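You operate a simulated robot arm through the tools that you are given. There is no shell and no other tool.

Carry out the task below with a simulated two-armed robot. There is one attempt and no reset: what you move stays moved.

TASK
Roll a hoop of the size on the card and lay it in the tray.
Fine: set the dial, feed a strip, pump the lever; shut the lid after.

It is judged by the outcome, as a careful person would: the job done as asked, and still so three seconds after it is handed in. It fails if anything else is knocked over, pushed out of place, dropped, spilled or broken. A push-on lid holds only when it is set on centred and level and pressed home; a screw cap is set on level and turned clockwise until tight.

THE ROBOT
Two 6-joint arms with two-finger parallel grippers on one trunk that stands fixed in place. Base frame: the origin is at the foot of the trunk, x ahead of it, y to its left, z up. Readings come in m, degrees, newtons and seconds.
The left shoulder is at [-0.072, 0.177, 0.841], the right one opposite. With the tool pointing down near the work surface each hand reaches from about 0.1 to 0.74 m from the base axis, measured 20 degrees to its own side. Payload 1.57 kg a hand.
The tool frame of a hand sits at the grasp point between the pads (the TCP): z along the fingers, y along the line on which they close. The tips reach 0.03 m beyond it. The gripper opens to 0.08 m. The fingers are 0.017 m wide and 0.012 m thick; the gripper's body (0.04 by 0.082 m) begins 0.08 m behind the TCP.
Orientation is told as [roll, pitch, yaw] about the base's x, y, z axes, in that order, counted from this pose: with the fingers straight down and closing along the base's y, the tool's x points along the base's -x, its y along +y and its z along -z.

THE INTERFACE
- The arms move only by the tool move_arm. It takes "left_deltas", "right_deltas" or both (then of equal length, played together; a hand with none holds still); each is a list of rows, each an object (a shift or turn left out is 0, a gripper value left out holds the last) with "dp": the shift along the tool's x, y, z in units of 250 mm (1.0 is 250 mm), a list of three; "delta_rot": the turn, a rotation vector about the tool's x, y, z in units of 60 degrees (1.0 is 60 degrees), a list of three. In form: [{"dp": [tx, ty, tz], "delta_rot": [rx, ry, rz]}, ...]. A call has 1 to 20 rows; each row is the pose to reach, as a shift and turn from the pose commanded when the call began, along the tool's axes at that moment. "left_claw" and "right_claw" are, for a hand that has rows, the gripper command, from -1 (fully open) to 1 (shut), values between in proportion, set as the call begins (left out, the last holds). A call with a number of a shift or a turn outside -1 to 1 is refused whole. Each row takes 0.2 s and may step no farther than 0.05 m and 8.6 degrees from the row before; otherwise, or with a gripper value out of range, the whole call is refused. A pose out of reach is approached as far as the arm can. The call stops where the force on the tool passes 90 N (or 10 N more than at its start, if that is more) or the arm is blocked; 0.2 s more then pass. Each finger travels about 0.072 m/s and halts on what it meets, pressing with about 40 N; the grip force reading is that of the motor and also rises with nothing between the fingers. The clock runs only during rows and for 0.2 s after the last one: add rows that repeat a pose to give the fingers time. The reply holds the time, the measured pose of the TCP, the force on the tool along the base axes, the opening and the grip force, in the units named above and with some noise, with the torque about the TCP (base axes, N m) and any sound that the robot's microphone picked up.
- Cameras (640 x 400 px; columns grow to the right, rows downward): "scene" is now at [0.0358, -0.0264, 1.5689]; the picture's right is [-0.30, -0.95, 0.00], its down [-0.69, 0.22, -0.69] and it looks along [0.66, -0.21, -0.72] (base axes); focal length 317 px, centre (320, 200). "left" rides on the left gripper at [0.072, 0.007, -0.122] in its tool frame; the picture's right is [-0.09, 1.00, 0.00], its down [-0.84, -0.08, -0.54] and it looks along [-0.54, -0.05, 0.84] (tool axes); focal length 238 px, centre (320, 200). "right" rides on the right gripper at [0.072, -0.007, -0.122] in its tool frame; the picture's right is [0.09, 1.00, 0.00], its down [-0.84, 0.08, -0.54] and it looks along [-0.54, 0.05, 0.84] (tool axes); focal length 238 px, centre (320, 200). There is no depth. A picture from a camera that has moved, and an enlarged one, comes with that camera's place and axes in the base frame and with its lens.
- snapshot(camera): a new picture of that camera. No time passes.
- move_column(by): slides the trunk up (or, below 0, down) by that many m; the arms and the scene camera ride with it, the base frame stays. It gives what a move gives, with no picture.
- pan_tilt(pan, tilt): turns the head with the scene camera to pan (to the left, within 143 degrees either way) and tilt (down, from -29 to 69), counted from straight ahead of the robot. It gives what a move gives.
- zoom(camera, box): a new picture of the part [left, top, right, bottom] of that camera's present view, enlarged. No time passes.
- hand_in(): hands the job in; it is judged then, once.

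Nothing tells you positions but the pictures and the camera data. Unless the task says otherwise, let go and move clear before handing in.

The tools are called after "Request:" by a JSON object that holds its "method" and its "body". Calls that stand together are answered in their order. move_arm: Moves the arms, as the interface text tells. Its arguments: {"type":"object","properties":{"left_deltas":{"type":"array"},"left_claw":{"type":"number"},"right_deltas":{"type":"array"},"right_claw":{"type":"number"}},"required":[]} The other tools are called the same way: move_column (by) slides the trunk up or down; pan_tilt (pan, tilt) turns the head that bears the scene camera; snapshot (camera) takes a picture; zoom (camera, box) takes an enlarged picture of a part of a camera's view; hand_in () hands the job in.

At the start:

```text
t: 0.0
left_position: [0.478, 0.1137, 1.2583]
left_tool_rot: [0.0, 0.0, -0.1]
left_contact_force: [-0.3, -0.4, -0.1]
left_ft_torque: [-0.02, 0.0, 0.03]
left_gripper_width: 0.0802
left_gripper_force: 0.0
right_position: [0.4083, -0.2232, 1.2585]
right_tool_rot: [0.0, 0.0, 0.0]
right_contact_force: [0.4, 0.6, 0.0]
right_ft_torque: [0.0, 0.01, 0.01]
right_gripper_width: 0.0799
right_gripper_force: 0.1
trunk travel left (down, up): [-0.283, 0.044]
head pan, tilt: [-17.5, 46.3]
```

scene: 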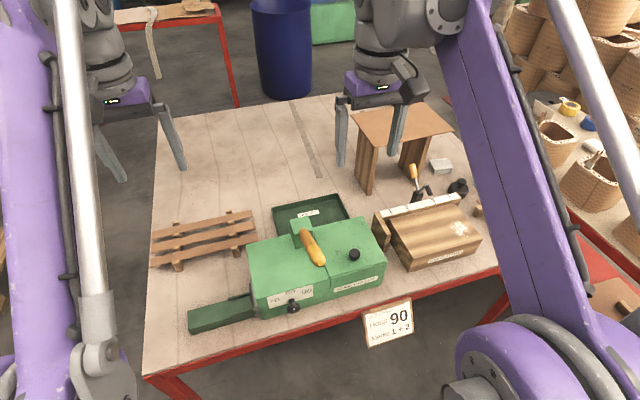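
right: 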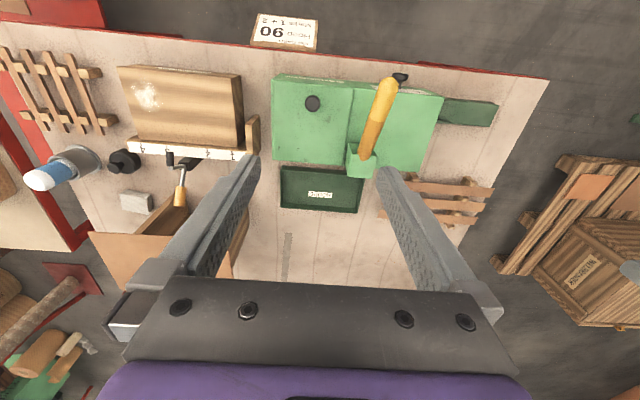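
left: 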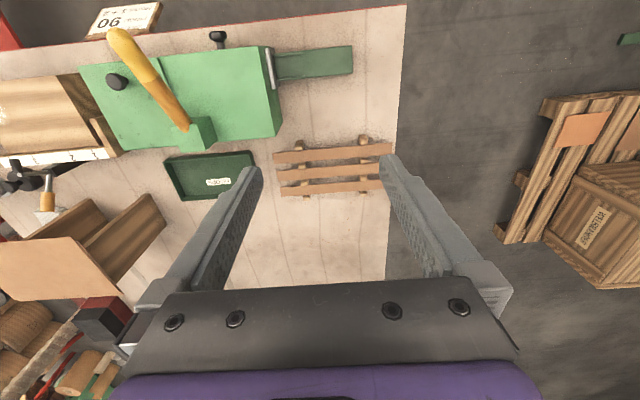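

I see a bench with a green machine (lever with an orange handle, knobs, an infeed chute to the left), a dark green tray behind it, a rack holding wooden strips, a wooden box and a card reading 90. I'll look closer at each before moving.

Request:
{"method": "zoom", "body": {"camera": "scene", "box": [340, 280, 440, 360]}}

Request:
{"method": "zoom", "body": {"camera": "scene", "box": [180, 190, 400, 340]}}

Request:
{"method": "zoom", "body": {"camera": "scene", "box": [350, 100, 500, 290]}}

Request:
{"method": "zoom", "body": {"camera": "scene", "box": [140, 190, 270, 280]}}

Request:
{"method": "zoom", "body": {"camera": "left", "box": [60, 0, 400, 210]}}

Request:
{"method": "zoom", "body": {"camera": "right", "box": [250, 50, 510, 230]}}

```text
5.00 times, centred on (390, 320) of scene
camera zoom: at [0.0358, -0.0264, 1.5689], right [-0.3, -0.95, 0.0], down [-0.69, 0.22, -0.69], along [0.66, -0.21, -0.72], focal length 1584 px, centre (-30, -400)
```

zoom: 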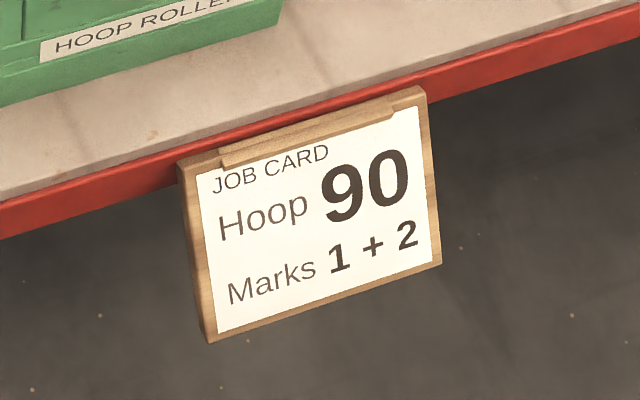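

```text
2.67 times, centred on (290, 265) of scene
camera zoom: at [0.0358, -0.0264, 1.5689], right [-0.3, -0.95, 0.0], down [-0.69, 0.22, -0.69], along [0.66, -0.21, -0.72], focal length 845 px, centre (400, 27)
```

zoom: 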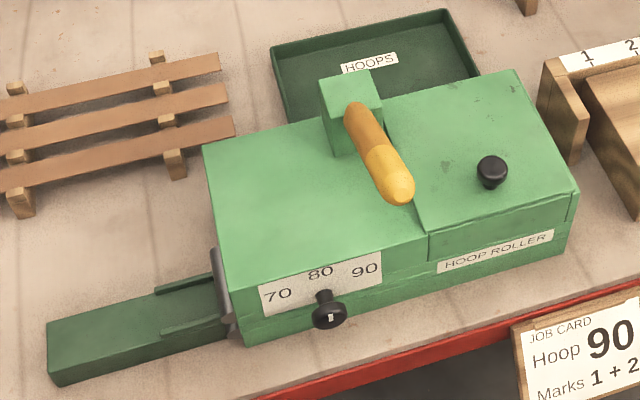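

```text
2.11 times, centred on (425, 195) of scene
camera zoom: at [0.0358, -0.0264, 1.5689], right [-0.3, -0.95, 0.0], down [-0.69, 0.22, -0.69], along [0.66, -0.21, -0.72], focal length 667 px, centre (99, 210)
```

zoom: 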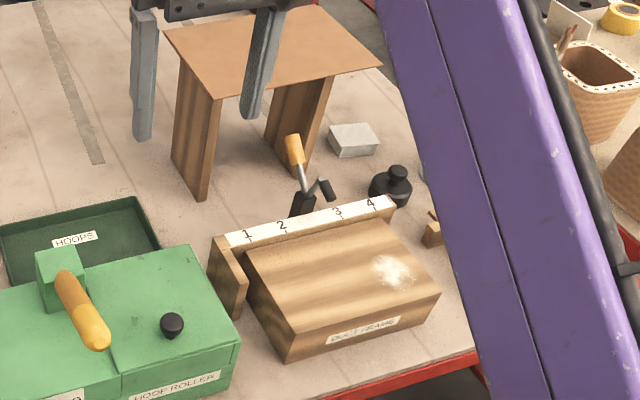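

```text
4.44 times, centred on (205, 235) of scene
camera zoom: at [0.0358, -0.0264, 1.5689], right [-0.3, -0.95, 0.0], down [-0.69, 0.22, -0.69], along [0.66, -0.21, -0.72], focal length 1408 px, centre (831, 44)
```

zoom: 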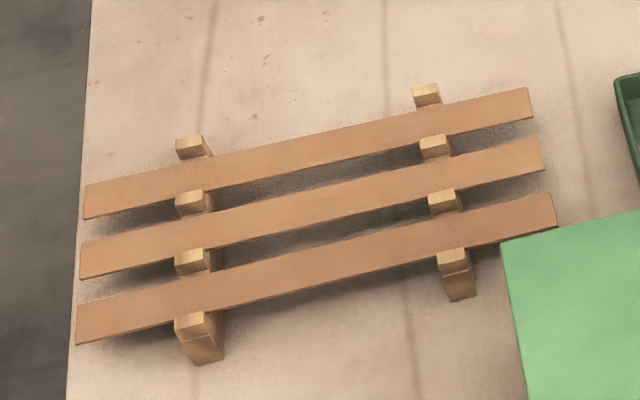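

```text
1.88 times, centred on (230, 105) of left
camera zoom: at [0.4063, 0.1214, 1.3793], right [0.09, 1.0, 0.0], down [0.84, -0.08, 0.54], along [0.54, -0.05, -0.84], focal length 449 px, centre (489, 379)
```

zoom: 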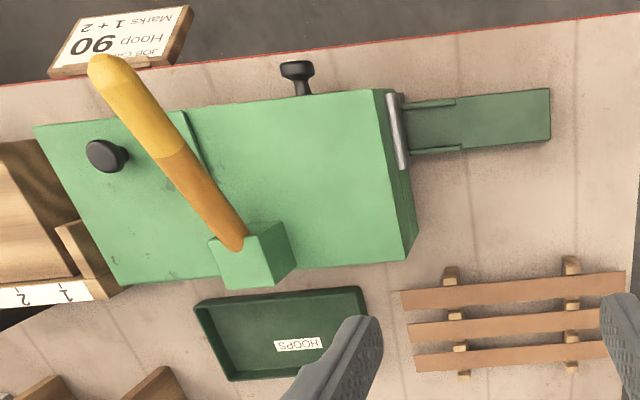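

```text
2.22 times, centred on (380, 140) of right
camera zoom: at [0.3363, -0.2312, 1.3802], right [-0.09, 1.0, 0.0], down [0.84, 0.08, 0.54], along [0.54, 0.05, -0.84], focal length 530 px, centre (187, 333)
```

zoom: 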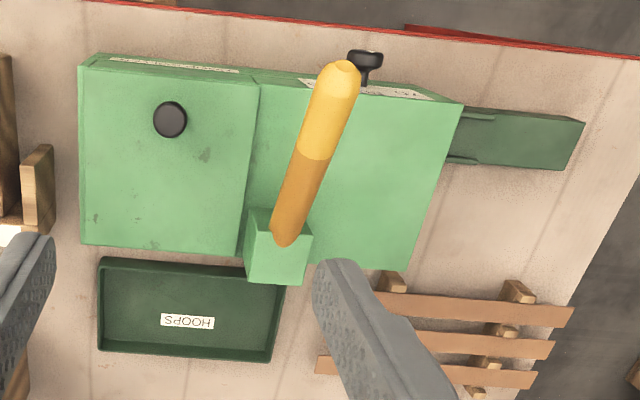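

The card asks for Hoop 90, with marks 1 + 2 belonging to the other jig, so the dial must go from 80 to 90. I'll look closely at the dial, the lid and the feed mouth.

Request:
{"method": "zoom", "body": {"camera": "scene", "box": [255, 275, 335, 325]}}

Request:
{"method": "zoom", "body": {"camera": "scene", "box": [310, 215, 400, 300]}}

Request:
{"method": "zoom", "body": {"camera": "scene", "box": [180, 275, 280, 340]}}

Request:
{"method": "zoom", "body": {"camera": "scene", "box": [270, 195, 350, 275]}}

Request:
{"method": "zoom", "body": {"camera": "left", "box": [230, 20, 380, 100]}}

Request:
{"method": "zoom", "body": {"camera": "right", "box": [260, 60, 460, 180]}}

```text
8.00 times, centred on (295, 300) of scene
camera zoom: at [0.0358, -0.0264, 1.5689], right [-0.3, -0.95, 0.0], down [-0.69, 0.22, -0.69], along [0.66, -0.21, -0.72], focal length 2534 px, centre (520, -600)
```

zoom: 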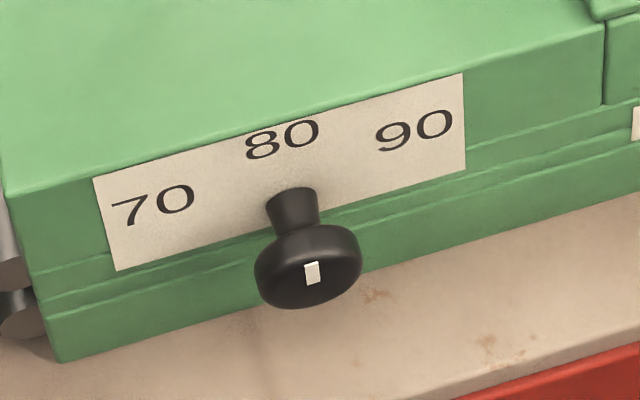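

```text
4.71 times, centred on (355, 258) of scene
camera zoom: at [0.0358, -0.0264, 1.5689], right [-0.3, -0.95, 0.0], down [-0.69, 0.22, -0.69], along [0.66, -0.21, -0.72], focal length 1491 px, centre (155, -71)
```

zoom: 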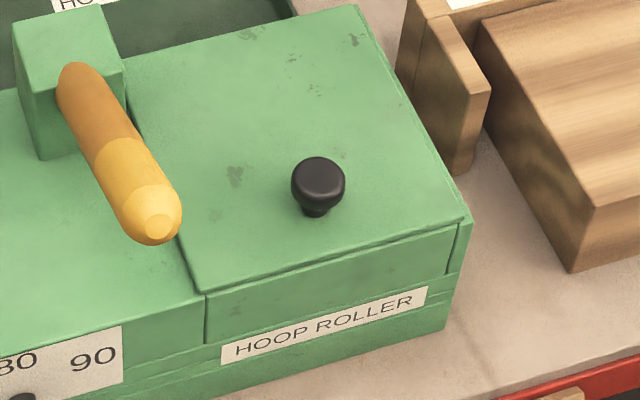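

```text
6.15 times, centred on (230, 308) of scene
camera zoom: at [0.0358, -0.0264, 1.5689], right [-0.3, -0.95, 0.0], down [-0.69, 0.22, -0.69], along [0.66, -0.21, -0.72], focal length 1949 px, centre (874, -462)
```

zoom: 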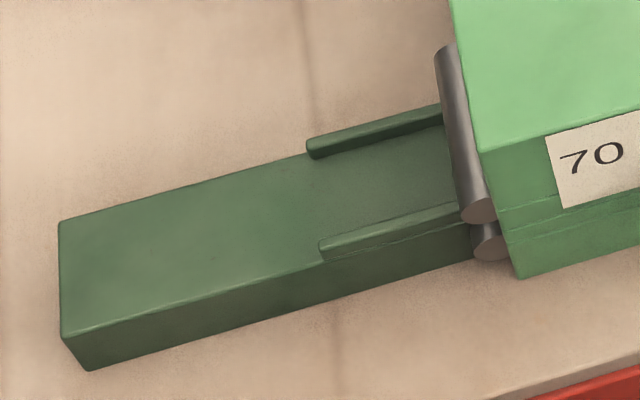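

```text
5.00 times, centred on (310, 235) of scene
camera zoom: at [0.0358, -0.0264, 1.5689], right [-0.3, -0.95, 0.0], down [-0.69, 0.22, -0.69], along [0.66, -0.21, -0.72], focal length 1584 px, centre (370, 25)
```

zoom: 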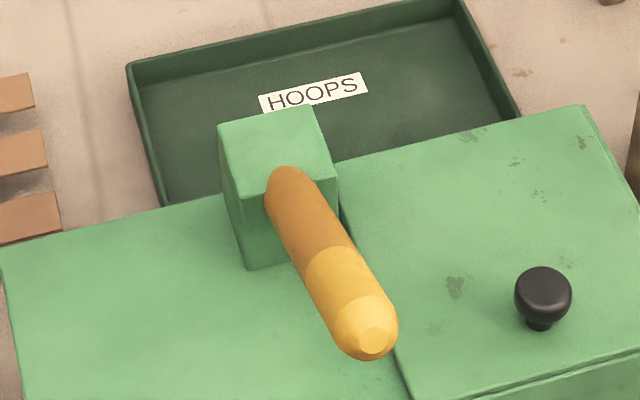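

```text
4.27 times, centred on (305, 60) of left
camera zoom: at [0.4063, 0.1214, 1.3793], right [0.09, 1.0, 0.0], down [0.84, -0.08, 0.54], along [0.54, -0.05, -0.84], focal length 1017 px, centre (384, 797)
```

zoom: 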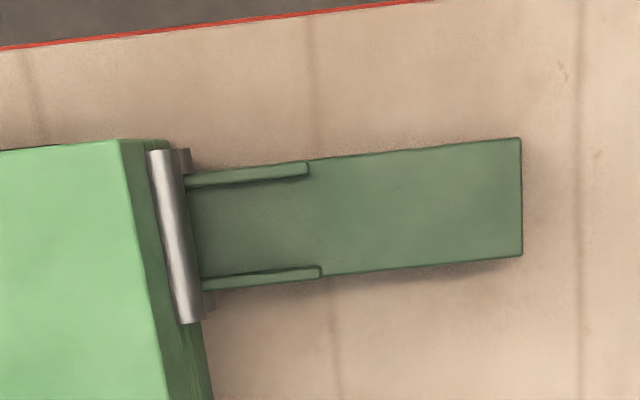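

```text
3.20 times, centred on (360, 120) of right
camera zoom: at [0.3363, -0.2312, 1.3802], right [-0.09, 1.0, 0.0], down [0.84, 0.08, 0.54], along [0.54, 0.05, -0.84], focal length 763 px, centre (192, 456)
```

zoom: 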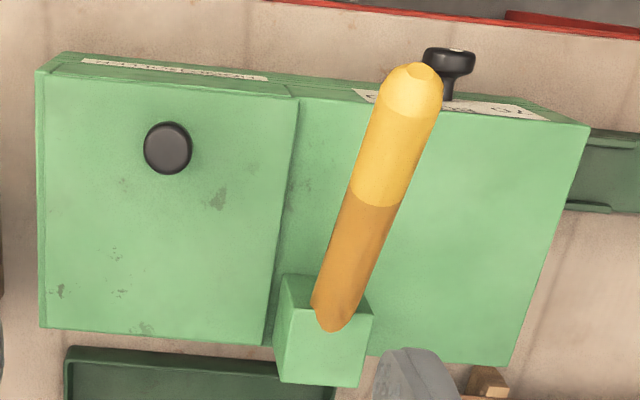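

The machine sits square to the base: its top is at about z 0.893, spanning x 0.40–0.55 and y −0.32–0.01. The dial knob is near (0.37, −0.067, 0.845), and the lid knob near (0.425, −0.238, 0.93). I'll first turn the right hand to point forward, camera to the left, so I can view and grip the dial.

Request:
{"method": "move_arm", "body": {"right_deltas": [{"dp": [0.08, 0.02, 0.03], "delta_rot": [-0.072, -0.072, 0.072]}, {"dp": [0.16, 0.04, 0.06], "delta_rot": [-0.144, -0.144, 0.144]}, {"dp": [0.24, 0.06, 0.09], "delta_rot": [-0.216, -0.216, 0.216]}, {"dp": [0.32, 0.08, 0.12], "delta_rot": [-0.288, -0.288, 0.288]}, {"dp": [0.4, 0.1, 0.15], "delta_rot": [-0.36, -0.36, 0.36]}, {"dp": [0.48, 0.12, 0.18], "delta_rot": [-0.433, -0.433, 0.433]}, {"dp": [0.56, 0.14, 0.21], "delta_rot": [-0.505, -0.505, 0.505]}, {"dp": [0.64, 0.16, 0.24], "delta_rot": [-0.577, -0.577, 0.577]}], "right_claw": -1}}

Request:
{"method": "snapshot", "body": {"camera": "scene"}}

```text
t: 1.8
left_position: [0.4765, 0.1149, 1.2566]
left_tool_rot: [0.0, -0.1, 0.1]
left_contact_force: [-0.3, 0.4, -0.1]
left_ft_torque: [-0.01, -0.04, 0.01]
left_gripper_width: 0.08
left_gripper_force: 0.1
right_position: [0.2472, -0.1806, 1.1989]
right_tool_rot: [45.2, -19.6, -45.1]
right_contact_force: [0.5, 0.2, -0.6]
right_ft_torque: [-0.03, 0.0, -0.02]
right_gripper_width: 0.0799
right_gripper_force: 0.0
trunk travel left (down, up): [-0.283, 0.044]
head pan, tilt: [-17.5, 46.3]
```

```text
taken
camera scene: at [0.0349, -0.0255, 1.5689], right [-0.3, -0.95, 0.0], down [-0.69, 0.22, -0.69], along [0.66, -0.21, -0.72], focal length 317 px, centre (320, 200)
```

scene: 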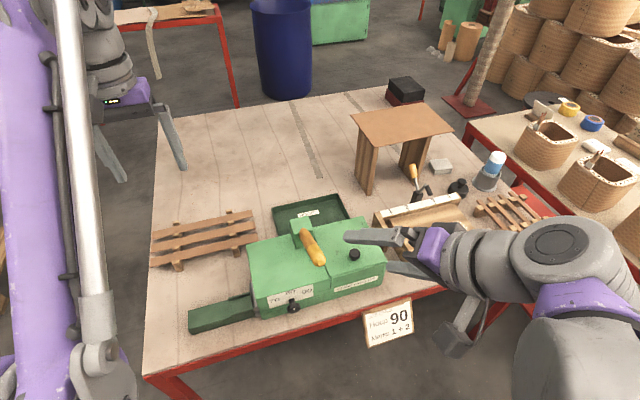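

The turn is going smoothly. I'll finish it and come down in front of the machine, short of the dial.

Request:
{"method": "move_arm", "body": {"right_deltas": [{"dp": [0.037, -0.062, 0.088], "delta_rot": [-0.058, -0.058, 0.058]}, {"dp": [0.073, -0.125, 0.175], "delta_rot": [-0.115, -0.115, 0.115]}, {"dp": [0.11, -0.187, 0.263], "delta_rot": [-0.173, -0.173, 0.173]}, {"dp": [0.146, -0.249, 0.35], "delta_rot": [-0.231, -0.231, 0.231]}, {"dp": [0.183, -0.312, 0.438], "delta_rot": [-0.289, -0.289, 0.289]}, {"dp": [0.219, -0.374, 0.525], "delta_rot": [-0.346, -0.346, 0.346]}, {"dp": [0.256, -0.436, 0.613], "delta_rot": [-0.404, -0.404, 0.404]}, {"dp": [0.292, -0.498, 0.7], "delta_rot": [-0.462, -0.462, 0.462]}, {"dp": [0.329, -0.561, 0.788], "delta_rot": [-0.52, -0.52, 0.52]}, {"dp": [0.365, -0.623, 0.875], "delta_rot": [-0.577, -0.577, 0.577]}]}}

Request:
{"method": "snapshot", "body": {"camera": "scene"}}

Request:
{"method": "snapshot", "body": {"camera": "right"}}

```text
t: 3.6
left_position: [0.48, 0.1129, 1.2571]
left_tool_rot: [0.1, 0.1, 0.0]
left_contact_force: [-0.1, -0.5, 0.4]
left_ft_torque: [0.01, 0.06, 0.03]
left_gripper_width: 0.0801
left_gripper_force: 0.1
right_position: [0.3253, -0.1651, 1.0337]
right_tool_rot: [81.0, -7.8, -80.9]
right_contact_force: [0.2, -0.5, 0.5]
right_ft_torque: [0.0, 0.0, -0.03]
right_gripper_width: 0.08
right_gripper_force: 0.0
right hand out of reach, approached as far as the arm can: row 2, 3, 4, 5, 6, 8
trunk travel left (down, up): [-0.283, 0.044]
head pan, tilt: [-17.5, 46.3]
stopped in row 8 (right hand): the arm was blocked; the commanded pose is now the measured one
```

```text
taken
camera scene: at [0.0386, -0.0264, 1.569], right [-0.3, -0.95, 0.0], down [-0.69, 0.22, -0.69], along [0.66, -0.21, -0.72], focal length 317 px, centre (320, 200)
```

scene: 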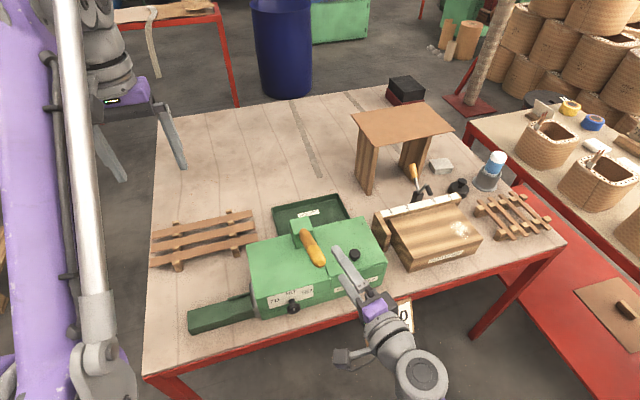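

```text
taken
camera right: at [0.1941, -0.1136, 1.0352], right [0.12, 0.25, 0.96], down [-0.39, -0.88, 0.27], along [0.91, -0.41, -0.01], focal length 238 px, centre (320, 200)
```

right: 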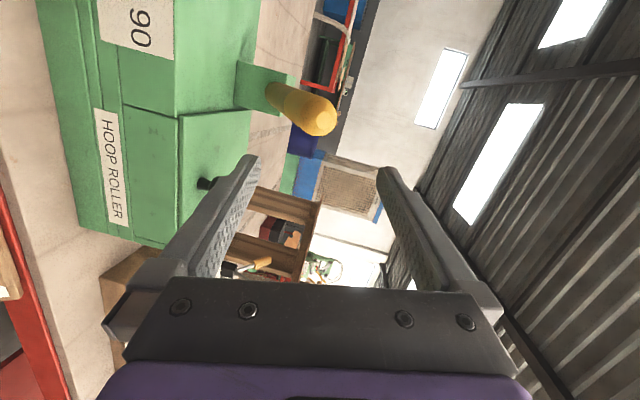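

The arm can't fold close enough to point straight forward, but nothing was disturbed. Pointing the hand 45° downward at the dial should reach, with the wrist camera facing the front panel. I'm backing off to that pose.

Request:
{"method": "move_arm", "body": {"right_deltas": [{"dp": [-0.002, 0.037, -0.025], "delta_rot": [0.0444, 0.0363, -0.1073]}, {"dp": [-0.004, 0.074, -0.05], "delta_rot": [0.0889, 0.0726, -0.2146]}, {"dp": [-0.006, 0.111, -0.075], "delta_rot": [0.1333, 0.109, -0.3219]}, {"dp": [-0.008, 0.149, -0.1], "delta_rot": [0.1777, 0.1453, -0.4291]}, {"dp": [-0.01, 0.186, -0.124], "delta_rot": [0.2222, 0.1816, -0.5364]}, {"dp": [-0.012, 0.223, -0.149], "delta_rot": [0.2666, 0.2179, -0.6437]}]}}

Request:
{"method": "snapshot", "body": {"camera": "scene"}}

```text
t: 5.0
left_position: [0.4783, 0.1142, 1.258]
left_tool_rot: [0.0, 0.0, 0.0]
left_contact_force: [-0.5, 0.0, 0.4]
left_ft_torque: [-0.01, 0.01, -0.02]
left_gripper_width: 0.08
left_gripper_force: 0.2
right_position: [0.3083, -0.1687, 1.0933]
right_tool_rot: [51.9, -38.7, -51.4]
right_contact_force: [0.5, 0.1, -0.6]
right_ft_torque: [-0.01, 0.01, 0.02]
right_gripper_width: 0.0804
right_gripper_force: 0.1
right hand out of reach, approached as far as the arm can: row 4, 5, 6
trunk travel left (down, up): [-0.283, 0.044]
head pan, tilt: [-17.5, 46.3]
```

```text
taken
camera scene: at [0.036, -0.0264, 1.5689], right [-0.3, -0.95, 0.0], down [-0.69, 0.22, -0.69], along [0.66, -0.21, -0.72], focal length 317 px, centre (320, 200)
```

scene: 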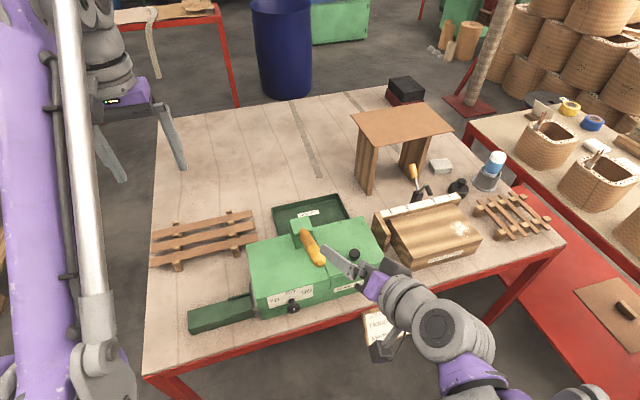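

The hand is still partly out of reach that close in. I'll finish the turn to a 45° pitch a little farther from the trunk.

Request:
{"method": "move_arm", "body": {"right_deltas": [{"dp": [-0.053, 0.015, 0.005], "delta_rot": [0.0444, 0.0363, -0.1073]}, {"dp": [-0.107, 0.03, 0.011], "delta_rot": [0.0889, 0.0726, -0.2146]}, {"dp": [-0.16, 0.045, 0.016], "delta_rot": [0.1333, 0.109, -0.3219]}, {"dp": [-0.213, 0.06, 0.022], "delta_rot": [0.1777, 0.1453, -0.4291]}, {"dp": [-0.267, 0.075, 0.027], "delta_rot": [0.2222, 0.1816, -0.5364]}, {"dp": [-0.32, 0.09, 0.033], "delta_rot": [0.2666, 0.2179, -0.6437]}]}}

Request:
{"method": "snapshot", "body": {"camera": "right"}}

Request:
{"method": "snapshot", "body": {"camera": "scene"}}

```text
t: 6.4
left_position: [0.4785, 0.1134, 1.2581]
left_tool_rot: [0.0, -0.1, -0.1]
left_contact_force: [0.5, 0.0, -0.1]
left_ft_torque: [0.03, 0.02, 0.01]
left_gripper_width: 0.0802
left_gripper_force: 0.0
right_position: [0.358, -0.1997, 1.1527]
right_tool_rot: [-2.1, -43.5, 3.0]
right_contact_force: [-1.4, 0.5, 0.4]
right_ft_torque: [0.04, -0.01, -0.01]
right_gripper_width: 0.0798
right_gripper_force: 0.1
trunk travel left (down, up): [-0.283, 0.044]
head pan, tilt: [-17.5, 46.3]
```

```text
taken
camera right: at [0.2229, -0.2102, 1.1909], right [-0.09, 0.99, -0.09], down [0.23, 0.11, 0.97], along [0.97, 0.07, -0.24], focal length 238 px, centre (320, 200)
```

right: 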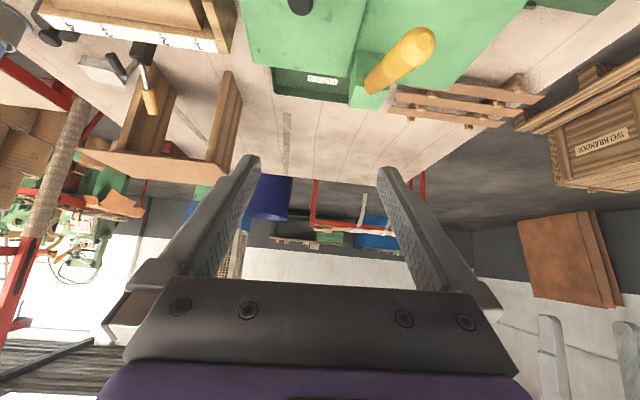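

```text
taken
camera scene: at [0.0365, -0.0264, 1.5689], right [-0.3, -0.95, 0.0], down [-0.69, 0.22, -0.69], along [0.66, -0.21, -0.72], focal length 317 px, centre (320, 200)
```

scene: 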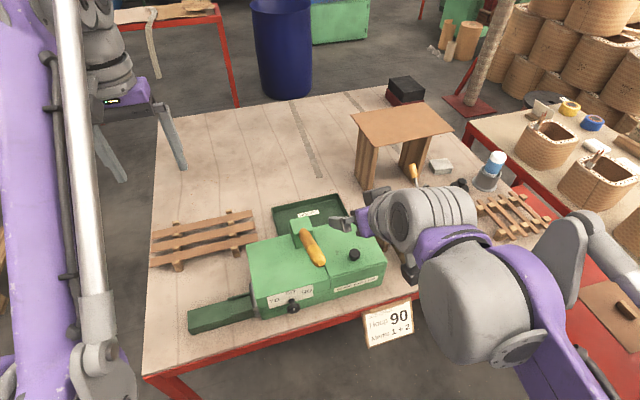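

Now the hand is pitched properly. I'll draw it back toward the trunk, then lower it in front of the panel, staying clear of the lever tip.

Request:
{"method": "move_arm", "body": {"right_deltas": [{"dp": [0.075, 0.003, -0.072]}, {"dp": [0.15, 0.005, -0.143]}, {"dp": [0.226, 0.008, -0.215]}, {"dp": [0.325, 0.079, -0.109]}, {"dp": [0.423, 0.149, -0.002]}, {"dp": [0.522, 0.22, 0.104]}, {"dp": [0.62, 0.29, 0.21]}, {"dp": [0.719, 0.361, 0.317]}, {"dp": [0.817, 0.432, 0.423]}]}}

Request:
{"method": "snapshot", "body": {"camera": "right"}}

Request:
{"method": "snapshot", "body": {"camera": "scene"}}

```text
t: 8.4
left_position: [0.4787, 0.1141, 1.2578]
left_tool_rot: [0.0, 0.2, -0.1]
left_contact_force: [0.5, 0.8, 1.2]
left_ft_torque: [0.0, 0.0, 0.0]
left_gripper_width: 0.0799
left_gripper_force: 0.1
right_position: [0.2799, -0.0959, 0.9327]
right_tool_rot: [-2.1, -43.5, 2.9]
right_contact_force: [-0.2, 0.0, -0.6]
right_ft_torque: [-0.03, 0.02, 0.0]
right_gripper_width: 0.08
right_gripper_force: 0.0
trunk travel left (down, up): [-0.283, 0.044]
head pan, tilt: [-17.5, 46.3]
```

```text
taken
camera right: at [0.1446, -0.1068, 0.9708], right [-0.09, 0.99, -0.09], down [0.23, 0.11, 0.97], along [0.97, 0.07, -0.24], focal length 238 px, centre (320, 200)
```

right: 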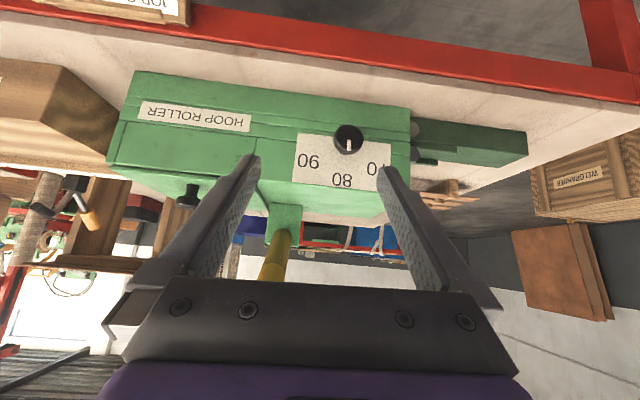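

```text
taken
camera scene: at [0.0375, -0.0257, 1.5689], right [-0.3, -0.95, 0.0], down [-0.69, 0.22, -0.69], along [0.66, -0.21, -0.72], focal length 317 px, centre (320, 200)
```

scene: 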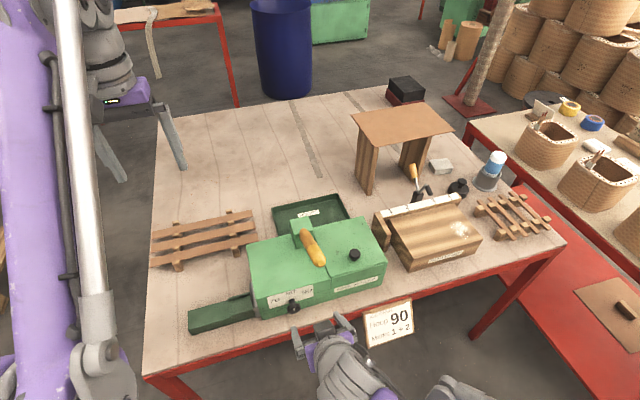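

Request:
{"method": "zoom", "body": {"camera": "right", "box": [280, 100, 420, 200]}}

Request:
{"method": "zoom", "body": {"camera": "right", "box": [100, 60, 420, 260]}}

Request:
{"method": "zoom", "body": {"camera": "right", "box": [380, 100, 540, 200]}}

```text
4.00 times, centred on (350, 150) of right
camera zoom: at [0.1446, -0.1068, 0.9708], right [-0.09, 0.99, -0.09], down [0.23, 0.11, 0.97], along [0.97, 0.07, -0.24], focal length 953 px, centre (200, 400)
```

zoom: 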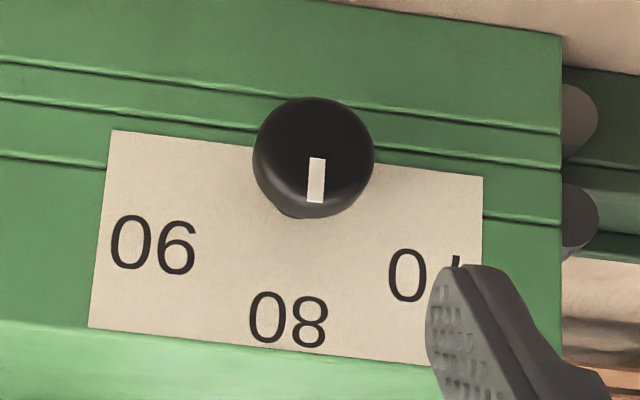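

```text
2.00 times, centred on (260, 160) of right
camera zoom: at [0.1446, -0.1068, 0.9708], right [-0.09, 0.99, -0.09], down [0.23, 0.11, 0.97], along [0.97, 0.07, -0.24], focal length 477 px, centre (440, 280)
```

zoom: 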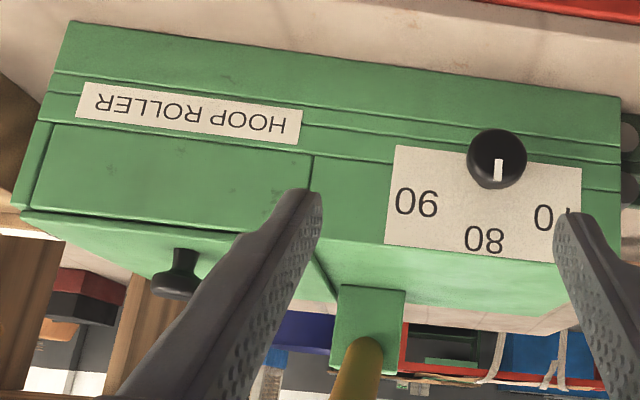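

```text
4.00 times, centred on (460, 150) of right
camera zoom: at [0.1446, -0.1068, 0.9708], right [-0.09, 0.99, -0.09], down [0.23, 0.11, 0.97], along [0.97, 0.07, -0.24], focal length 953 px, centre (-240, 400)
```

zoom: 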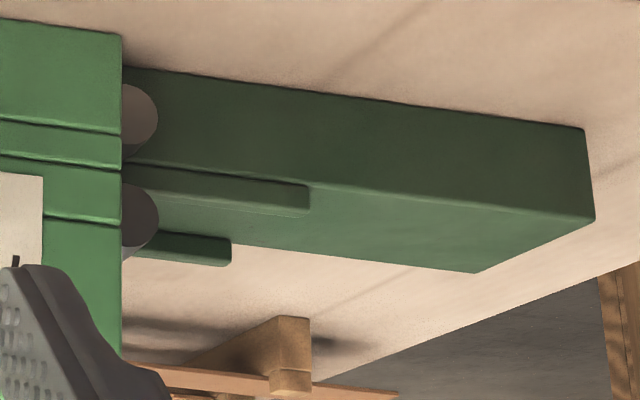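

The front view shows the dial clearly. The white tick points up at 80, and 90 lies about 60–65° clockwise as seen from the front. The knob head is about 31 mm across, centred near (0.375, −0.067, 0.846). I'll lean the hand left and come up to the knob so I can turn it clockwise.

Request:
{"method": "move_arm", "body": {"right_deltas": [{"dp": [-0.01, 0.047, 0.066], "delta_rot": [0.0694, 0.0026, -0.066]}, {"dp": [-0.02, 0.095, 0.133], "delta_rot": [0.1389, 0.0052, -0.132]}, {"dp": [-0.03, 0.142, 0.2], "delta_rot": [0.2083, 0.0078, -0.198]}, {"dp": [-0.04, 0.189, 0.266], "delta_rot": [0.2777, 0.0104, -0.264]}, {"dp": [-0.04, 0.189, 0.266], "delta_rot": [0.2777, 0.0104, -0.264]}], "right_claw": -0.2}}

Request:
{"method": "snapshot", "body": {"camera": "right"}}

Request:
{"method": "zoom", "body": {"camera": "scene", "box": [240, 240, 400, 340]}}

```text
t: 9.6
left_position: [0.4771, 0.1135, 1.2598]
left_tool_rot: [0.0, 0.0, 0.0]
left_contact_force: [-0.8, -0.2, 0.0]
left_ft_torque: [-0.01, -0.04, 0.04]
left_gripper_width: 0.0801
left_gripper_force: 0.0
right_position: [0.3309, -0.0509, 0.8876]
right_tool_rot: [-31.9, -38.5, 22.7]
right_contact_force: [0.2, 0.3, -0.2]
right_ft_torque: [0.0, 0.0, 0.01]
right_gripper_width: 0.0481
right_gripper_force: 0.0
trunk travel left (down, up): [-0.283, 0.044]
head pan, tilt: [-17.5, 46.3]
```

```text
taken
camera right: at [0.1958, -0.0449, 0.9274], right [-0.09, 0.88, -0.47], down [0.23, 0.48, 0.85], along [0.97, -0.03, -0.25], focal length 238 px, centre (320, 200)
```

right: 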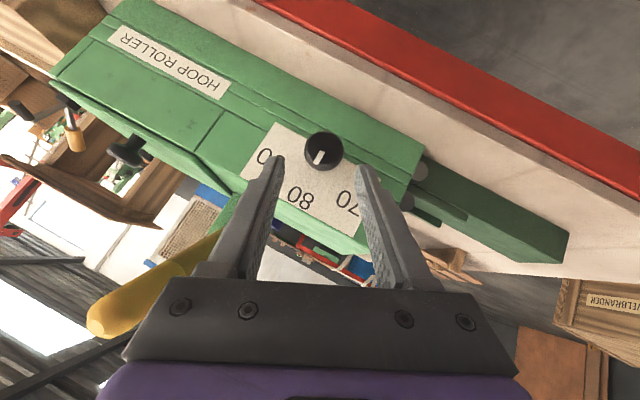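

```text
4.00 times, centred on (320, 290) of scene
camera zoom: at [0.0349, -0.0272, 1.5689], right [-0.3, -0.95, 0.0], down [-0.69, 0.22, -0.69], along [0.66, -0.21, -0.72], focal length 1267 px, centre (320, -160)
```

zoom: 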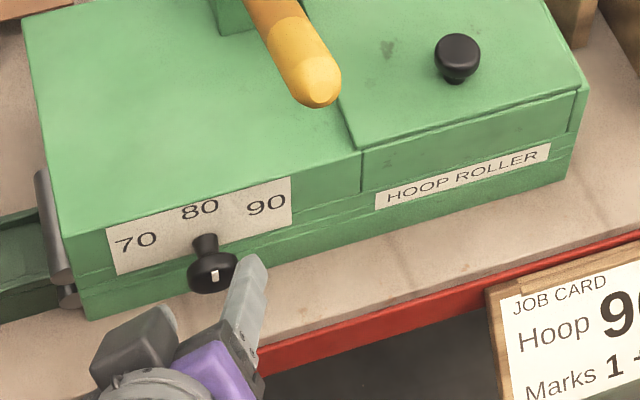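

The knob is centred between the fingers. I'll move in 5 cm along the fingers and then close on it.

Request:
{"method": "move_arm", "body": {"right_deltas": [{"dp": [0, 0, 0.07]}, {"dp": [0, 0, 0.14]}, {"dp": [0, 0, 0.2]}]}}

Request:
{"method": "snapshot", "body": {"camera": "right"}}

Request:
{"method": "zoom", "body": {"camera": "scene", "box": [240, 240, 400, 340]}}

```text
t: 10.4
left_position: [0.4789, 0.1143, 1.258]
left_tool_rot: [0.0, 0.1, 0.0]
left_contact_force: [1.4, 0.2, 0.4]
left_ft_torque: [0.03, 0.0, 0.0]
left_gripper_width: 0.0802
left_gripper_force: 0.1
right_position: [0.3667, -0.0644, 0.8569]
right_tool_rot: [-31.8, -38.2, 22.6]
right_contact_force: [0.0, 0.1, 0.6]
right_ft_torque: [0.01, -0.02, 0.0]
right_gripper_width: 0.0482
right_gripper_force: 0.0
trunk travel left (down, up): [-0.283, 0.044]
head pan, tilt: [-17.5, 46.3]
```

```text
taken
camera right: at [0.2309, -0.0583, 0.8956], right [-0.09, 0.88, -0.47], down [0.23, 0.48, 0.85], along [0.97, -0.03, -0.25], focal length 238 px, centre (320, 200)
```

right: 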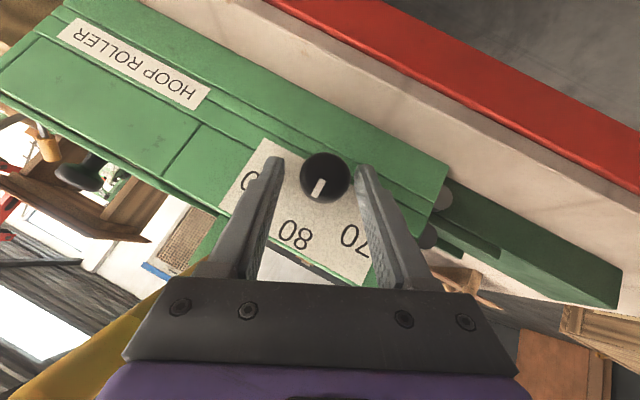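

```text
4.00 times, centred on (320, 290) of scene
camera zoom: at [0.0364, -0.0263, 1.5689], right [-0.3, -0.95, 0.0], down [-0.69, 0.22, -0.69], along [0.66, -0.21, -0.72], focal length 1267 px, centre (320, -160)
```

zoom: 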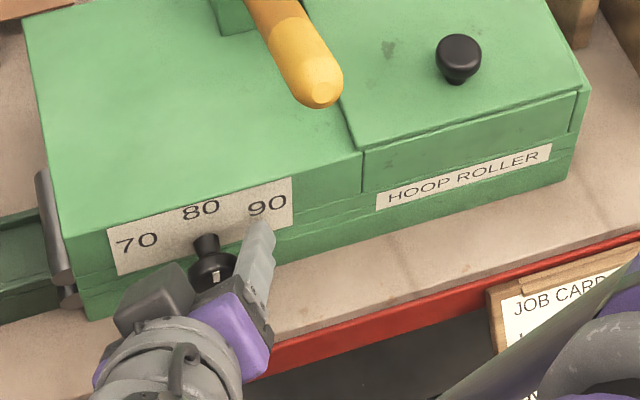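

The fingers straddle the knob. I'll shift 2.5 mm to centre it and close the gripper.

Request:
{"method": "move_arm", "body": {"right_deltas": [{"dp": [0, 0.009, 0.01]}, {"dp": [0, 0.009, 0.01]}, {"dp": [0, 0.009, 0.01]}], "right_claw": 1}}

Request:
{"method": "snapshot", "body": {"camera": "right"}}

```text
t: 11.2
left_position: [0.4754, 0.1151, 1.2582]
left_tool_rot: [0.0, -0.1, 0.0]
left_contact_force: [-0.4, -1.3, -0.2]
left_ft_torque: [0.04, 0.01, -0.03]
left_gripper_width: 0.0801
left_gripper_force: 0.1
right_position: [0.3665, -0.0612, 0.855]
right_tool_rot: [-32.0, -38.4, 22.8]
right_contact_force: [-7.9, 7.2, 7.6]
right_ft_torque: [0.09, -0.01, 0.21]
right_gripper_width: 0.0312
right_gripper_force: 40.5
trunk travel left (down, up): [-0.283, 0.044]
head pan, tilt: [-17.5, 46.3]
```

```text
taken
camera right: at [0.2311, -0.0562, 0.8933], right [-0.09, 0.88, -0.47], down [0.23, 0.48, 0.85], along [0.97, -0.03, -0.24], focal length 238 px, centre (320, 200)
```

right: 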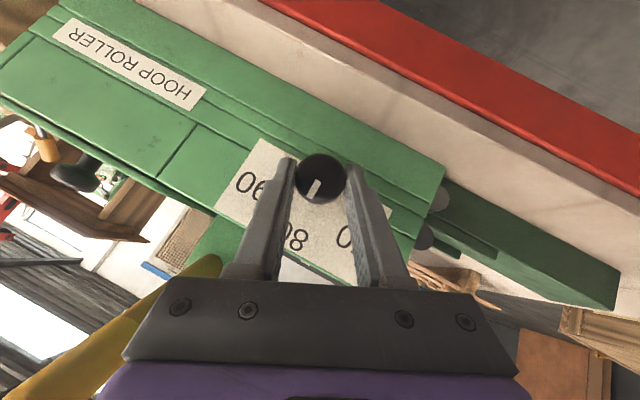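

Gripped, with the width reading 31 mm. I'll turn clockwise about the knob's axis, checking at 40°.

Request:
{"method": "move_arm", "body": {"right_deltas": [{"dp": [0.0005, -0.0072, 0.0003], "delta_rot": [-0.0963, -0.0033, 0.0921]}, {"dp": [0.002, -0.0142, 0.0016], "delta_rot": [-0.1927, -0.0067, 0.1842]}, {"dp": [0.004, -0.021, 0.0034], "delta_rot": [-0.289, -0.01, 0.2764]}, {"dp": [0.0064, -0.0273, 0.0057], "delta_rot": [-0.3853, -0.0134, 0.3685]}, {"dp": [0.0096, -0.0332, 0.0088], "delta_rot": [-0.4817, -0.0167, 0.4606]}]}}

Request:
{"method": "snapshot", "body": {"camera": "right"}}

Request:
{"method": "zoom", "body": {"camera": "scene", "box": [240, 240, 400, 340]}}

```text
t: 12.4
left_position: [0.4776, 0.1178, 1.2576]
left_tool_rot: [-0.2, -0.1, 0.0]
left_contact_force: [-1.0, -0.6, -0.2]
left_ft_torque: [0.01, 0.0, -0.01]
left_gripper_width: 0.08
left_gripper_force: 0.1
right_position: [0.3665, -0.0684, 0.8548]
right_tool_rot: [21.3, -42.1, -13.1]
right_contact_force: [-4.1, 28.8, 21.3]
right_ft_torque: [0.36, 0.36, 0.57]
right_gripper_width: 0.0313
right_gripper_force: 39.8
trunk travel left (down, up): [-0.283, 0.044]
head pan, tilt: [-17.5, 46.3]
```

```text
taken
camera right: at [0.2312, -0.0897, 0.889], right [-0.09, 0.97, 0.21], down [0.23, -0.18, 0.96], along [0.97, 0.13, -0.21], focal length 238 px, centre (320, 200)
```

right: 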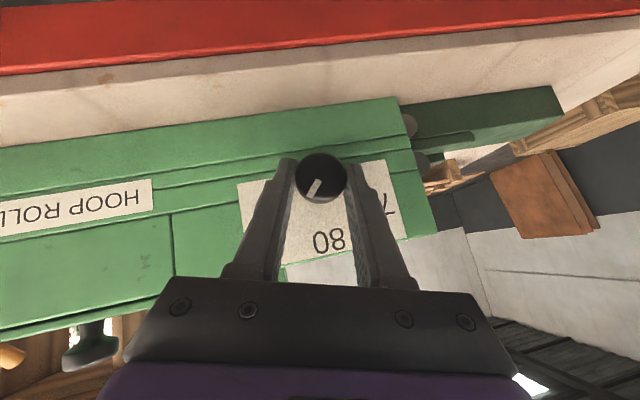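

```text
4.00 times, centred on (320, 290) of scene
camera zoom: at [0.034, -0.0222, 1.5692], right [-0.3, -0.95, 0.0], down [-0.69, 0.22, -0.69], along [0.66, -0.21, -0.72], focal length 1267 px, centre (320, -160)
```

zoom: 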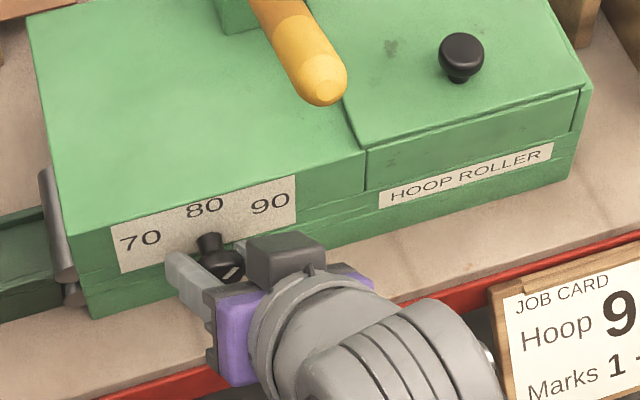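

The knob turns with the hand without slipping, though there's some side force, so I'm nudging the axis slightly. I'll continue to about 60°.

Request:
{"method": "move_arm", "body": {"right_deltas": [{"dp": [-0.001, -0.0005, -0.001], "delta_rot": [-0.0843, -0.0029, 0.0806]}, {"dp": [0.0004, -0.007, 0.0], "delta_rot": [-0.1686, -0.0059, 0.1612]}, {"dp": [0.002, -0.013, 0.0015], "delta_rot": [-0.2529, -0.0088, 0.2418]}]}}

Request:
{"method": "zoom", "body": {"camera": "scene", "box": [260, 270, 340, 320]}}

Request:
{"method": "snapshot", "body": {"camera": "right"}}

```text
t: 13.2
left_position: [0.4763, 0.1151, 1.2552]
left_tool_rot: [-0.1, 0.0, -0.1]
left_contact_force: [0.2, -0.1, -0.7]
left_ft_torque: [0.0, -0.01, 0.0]
left_gripper_width: 0.0797
left_gripper_force: 0.2
right_position: [0.3673, -0.0736, 0.8564]
right_tool_rot: [45.6, -33.9, -27.9]
right_contact_force: [-23.8, 18.1, -47.2]
right_ft_torque: [0.06, 1.41, 0.51]
right_gripper_width: 0.0314
right_gripper_force: 40.1
right hand out of reach, approached as far as the arm can: row 3
trunk travel left (down, up): [-0.283, 0.044]
head pan, tilt: [-17.5, 46.3]
```

```text
8.00 times, centred on (300, 295) of scene
camera zoom: at [0.0355, -0.0252, 1.5678], right [-0.3, -0.95, 0.0], down [-0.69, 0.22, -0.69], along [0.66, -0.21, -0.72], focal length 2534 px, centre (480, -560)
```

zoom: 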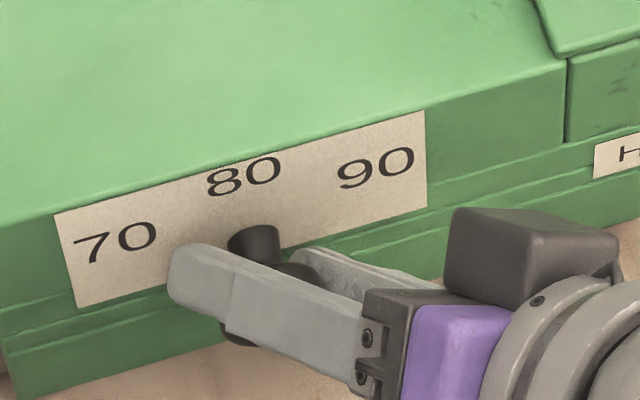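

```text
taken
camera right: at [0.2328, -0.1069, 0.883], right [-0.09, 0.84, 0.54], down [0.24, -0.51, 0.83], along [0.97, 0.21, -0.16], focal length 238 px, centre (320, 200)
```

right: 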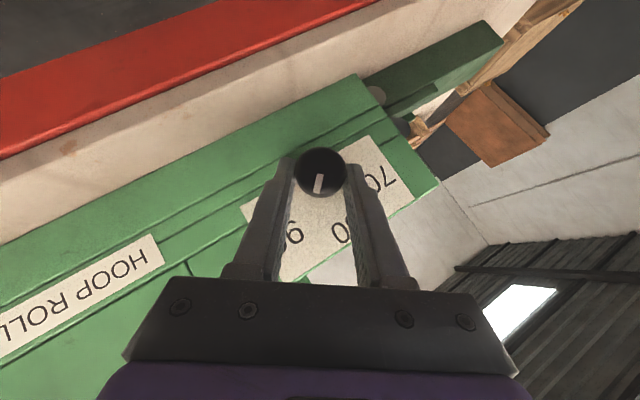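

The tick now points about 45° right of vertical and has begun to slip in the grip, so the knob seems to have reached its stop at 90. I'll let go and back off to check.

Request:
{"method": "move_arm", "body": {"right_deltas": [{"dp": [0, 0, 0]}, {"dp": [0, 0, 0]}, {"dp": [0, 0, 0]}], "right_claw": -0.2}}

Request:
{"method": "snapshot", "body": {"camera": "right"}}

```text
t: 14.0
left_position: [0.4742, 0.1156, 1.2588]
left_tool_rot: [-0.1, -0.1, -0.1]
left_contact_force: [-0.4, -0.1, 0.5]
left_ft_torque: [-0.03, -0.02, 0.03]
left_gripper_width: 0.0801
left_gripper_force: 0.0
right_position: [0.3682, -0.0723, 0.8609]
right_tool_rot: [45.9, -34.1, -28.2]
right_contact_force: [-32.6, 17.5, -8.2]
right_ft_torque: [0.68, 1.04, 0.25]
right_gripper_width: 0.0385
right_gripper_force: 0.1
trunk travel left (down, up): [-0.283, 0.044]
head pan, tilt: [-17.5, 46.3]
```

```text
taken
camera right: at [0.2324, -0.1059, 0.8855], right [-0.09, 0.84, 0.54], down [0.24, -0.51, 0.83], along [0.97, 0.2, -0.15], focal length 238 px, centre (320, 200)
```

right: 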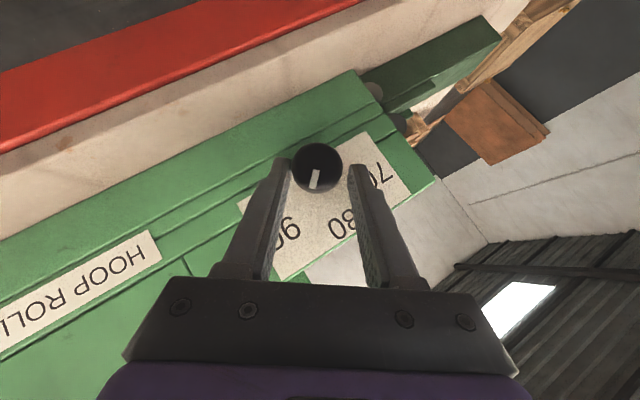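

The fingers are clear of the knob but seem to be touching the panel. I'll retreat straight back along the fingers.

Request:
{"method": "move_arm", "body": {"right_deltas": [{"dp": [0, 0, -0.05]}, {"dp": [0, 0, -0.12]}, {"dp": [0, 0, -0.2]}, {"dp": [0, 0, -0.28]}]}}

Request:
{"method": "snapshot", "body": {"camera": "right"}}

Request:
{"method": "zoom", "body": {"camera": "right", "box": [240, 80, 400, 180]}}

Request:
{"method": "zoom", "body": {"camera": "scene", "box": [240, 240, 400, 340]}}

```text
t: 15.0
left_position: [0.4775, 0.1138, 1.2581]
left_tool_rot: [0.1, 0.0, 0.0]
left_contact_force: [-0.1, 0.5, 0.2]
left_ft_torque: [0.0, -0.03, 0.0]
left_gripper_width: 0.08
left_gripper_force: 0.1
right_position: [0.3231, -0.1072, 0.9014]
right_tool_rot: [46.1, -34.5, -28.8]
right_contact_force: [-0.4, 0.3, 0.0]
right_ft_torque: [0.01, -0.03, 0.0]
right_gripper_width: 0.048
right_gripper_force: 0.1
trunk travel left (down, up): [-0.283, 0.044]
head pan, tilt: [-17.5, 46.3]
```

```text
taken
camera right: at [0.1867, -0.1393, 0.9254], right [-0.09, 0.84, 0.54], down [0.23, -0.51, 0.83], along [0.97, 0.2, -0.14], focal length 238 px, centre (320, 200)
```

right: 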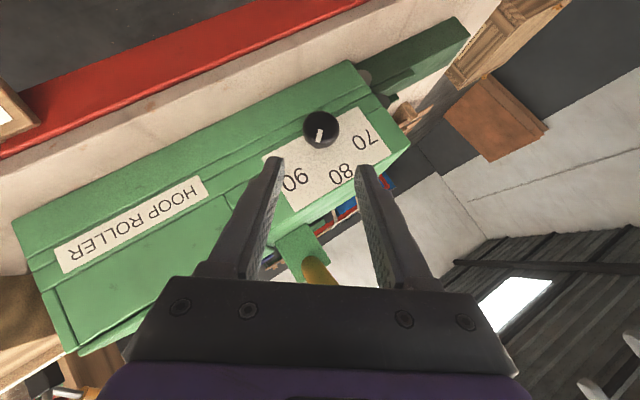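

```text
4.00 times, centred on (320, 130) of right
camera zoom: at [0.1867, -0.1393, 0.9254], right [-0.09, 0.84, 0.54], down [0.23, -0.51, 0.83], along [0.97, 0.2, -0.14], focal length 953 px, centre (320, 480)
```

zoom: 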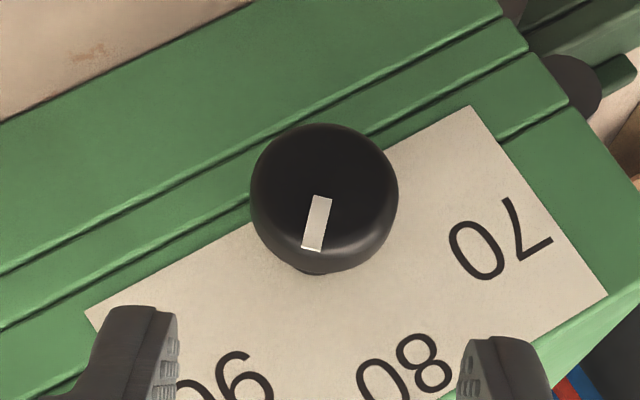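

```text
4.00 times, centred on (320, 290) of scene
camera zoom: at [0.0345, -0.0262, 1.5689], right [-0.3, -0.95, 0.0], down [-0.69, 0.22, -0.69], along [0.66, -0.21, -0.72], focal length 1267 px, centre (320, -160)
```

zoom: 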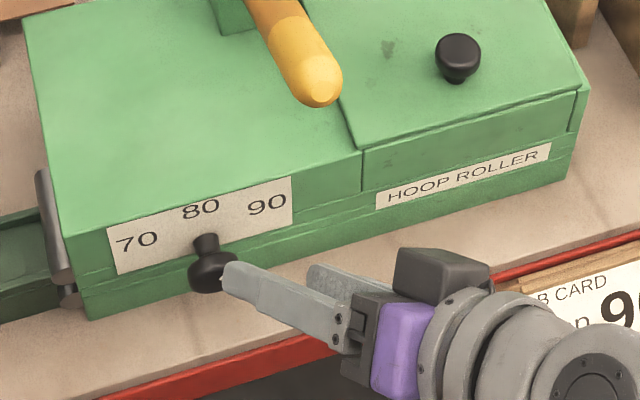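

The tick sits at about 43–45°, roughly toward 90, but I want to know whether that is a true stop. I'll regrip from a more comfortable angle and try to turn a bit further.

Request:
{"method": "move_arm", "body": {"right_deltas": [{"dp": [0.0123, 0.023, 0.0215], "delta_rot": [0.0957, 0.0031, -0.0916]}, {"dp": [0.0245, 0.046, 0.043], "delta_rot": [0.1914, 0.0062, -0.1832]}, {"dp": [0.0368, 0.069, 0.0645], "delta_rot": [0.2871, 0.0094, -0.2748]}, {"dp": [0.0491, 0.092, 0.086], "delta_rot": [0.3828, 0.0125, -0.3664]}, {"dp": [0.0613, 0.115, 0.1075], "delta_rot": [0.4785, 0.0156, -0.458]}, {"dp": [0.0736, 0.138, 0.129], "delta_rot": [0.5742, 0.0187, -0.5496]}]}}

Request:
{"method": "snapshot", "body": {"camera": "right"}}

Request:
{"method": "zoom", "body": {"camera": "right", "box": [240, 80, 400, 180]}}

Request:
{"method": "zoom", "body": {"camera": "scene", "box": [255, 275, 335, 325]}}

```text
t: 16.4
left_position: [0.4792, 0.1141, 1.2572]
left_tool_rot: [0.0, 0.0, 0.0]
left_contact_force: [-0.1, 0.5, 0.0]
left_ft_torque: [-0.03, 0.01, 0.02]
left_gripper_width: 0.08
left_gripper_force: 0.1
right_position: [0.3332, -0.0553, 0.8934]
right_tool_rot: [-15.4, -42.3, 11.9]
right_contact_force: [-0.2, 0.1, 0.4]
right_ft_torque: [0.04, 0.01, 0.0]
right_gripper_width: 0.0481
right_gripper_force: 0.0
trunk travel left (down, up): [-0.283, 0.044]
head pan, tilt: [-17.5, 46.3]
```

```text
taken
camera right: at [0.1969, -0.0591, 0.9315], right [-0.09, 0.96, -0.26], down [0.23, 0.27, 0.94], along [0.97, 0.03, -0.24], focal length 238 px, centre (320, 200)
```

right: 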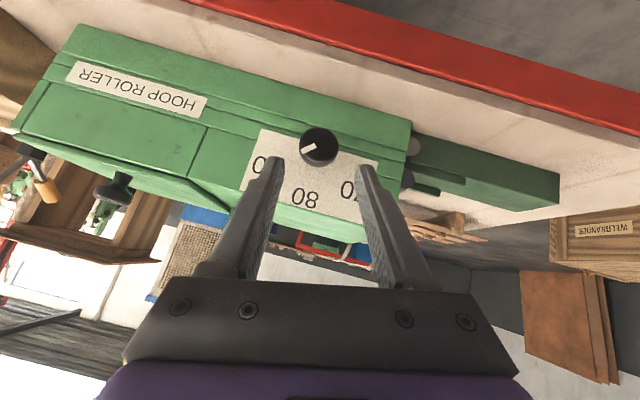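

```text
4.00 times, centred on (320, 130) of right
camera zoom: at [0.1969, -0.0591, 0.9315], right [-0.09, 0.96, -0.26], down [0.23, 0.27, 0.94], along [0.97, 0.03, -0.24], focal length 953 px, centre (320, 480)
```

zoom: 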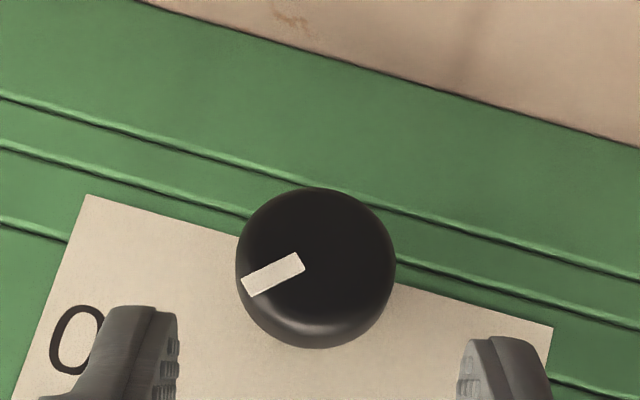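

```text
8.00 times, centred on (295, 300) of scene
camera zoom: at [0.0363, -0.0257, 1.5689], right [-0.3, -0.95, 0.0], down [-0.69, 0.22, -0.69], along [0.66, -0.21, -0.72], focal length 2534 px, centre (520, -600)
```

zoom: 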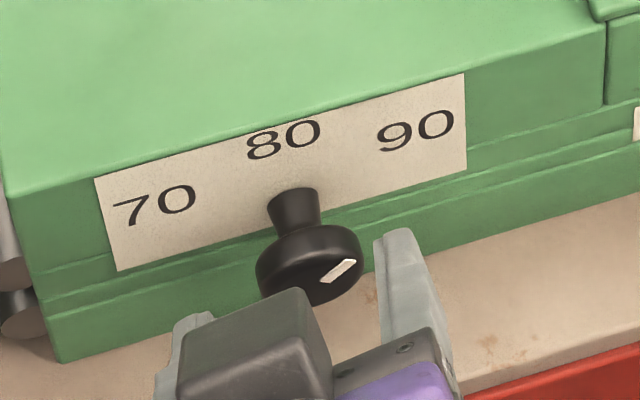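

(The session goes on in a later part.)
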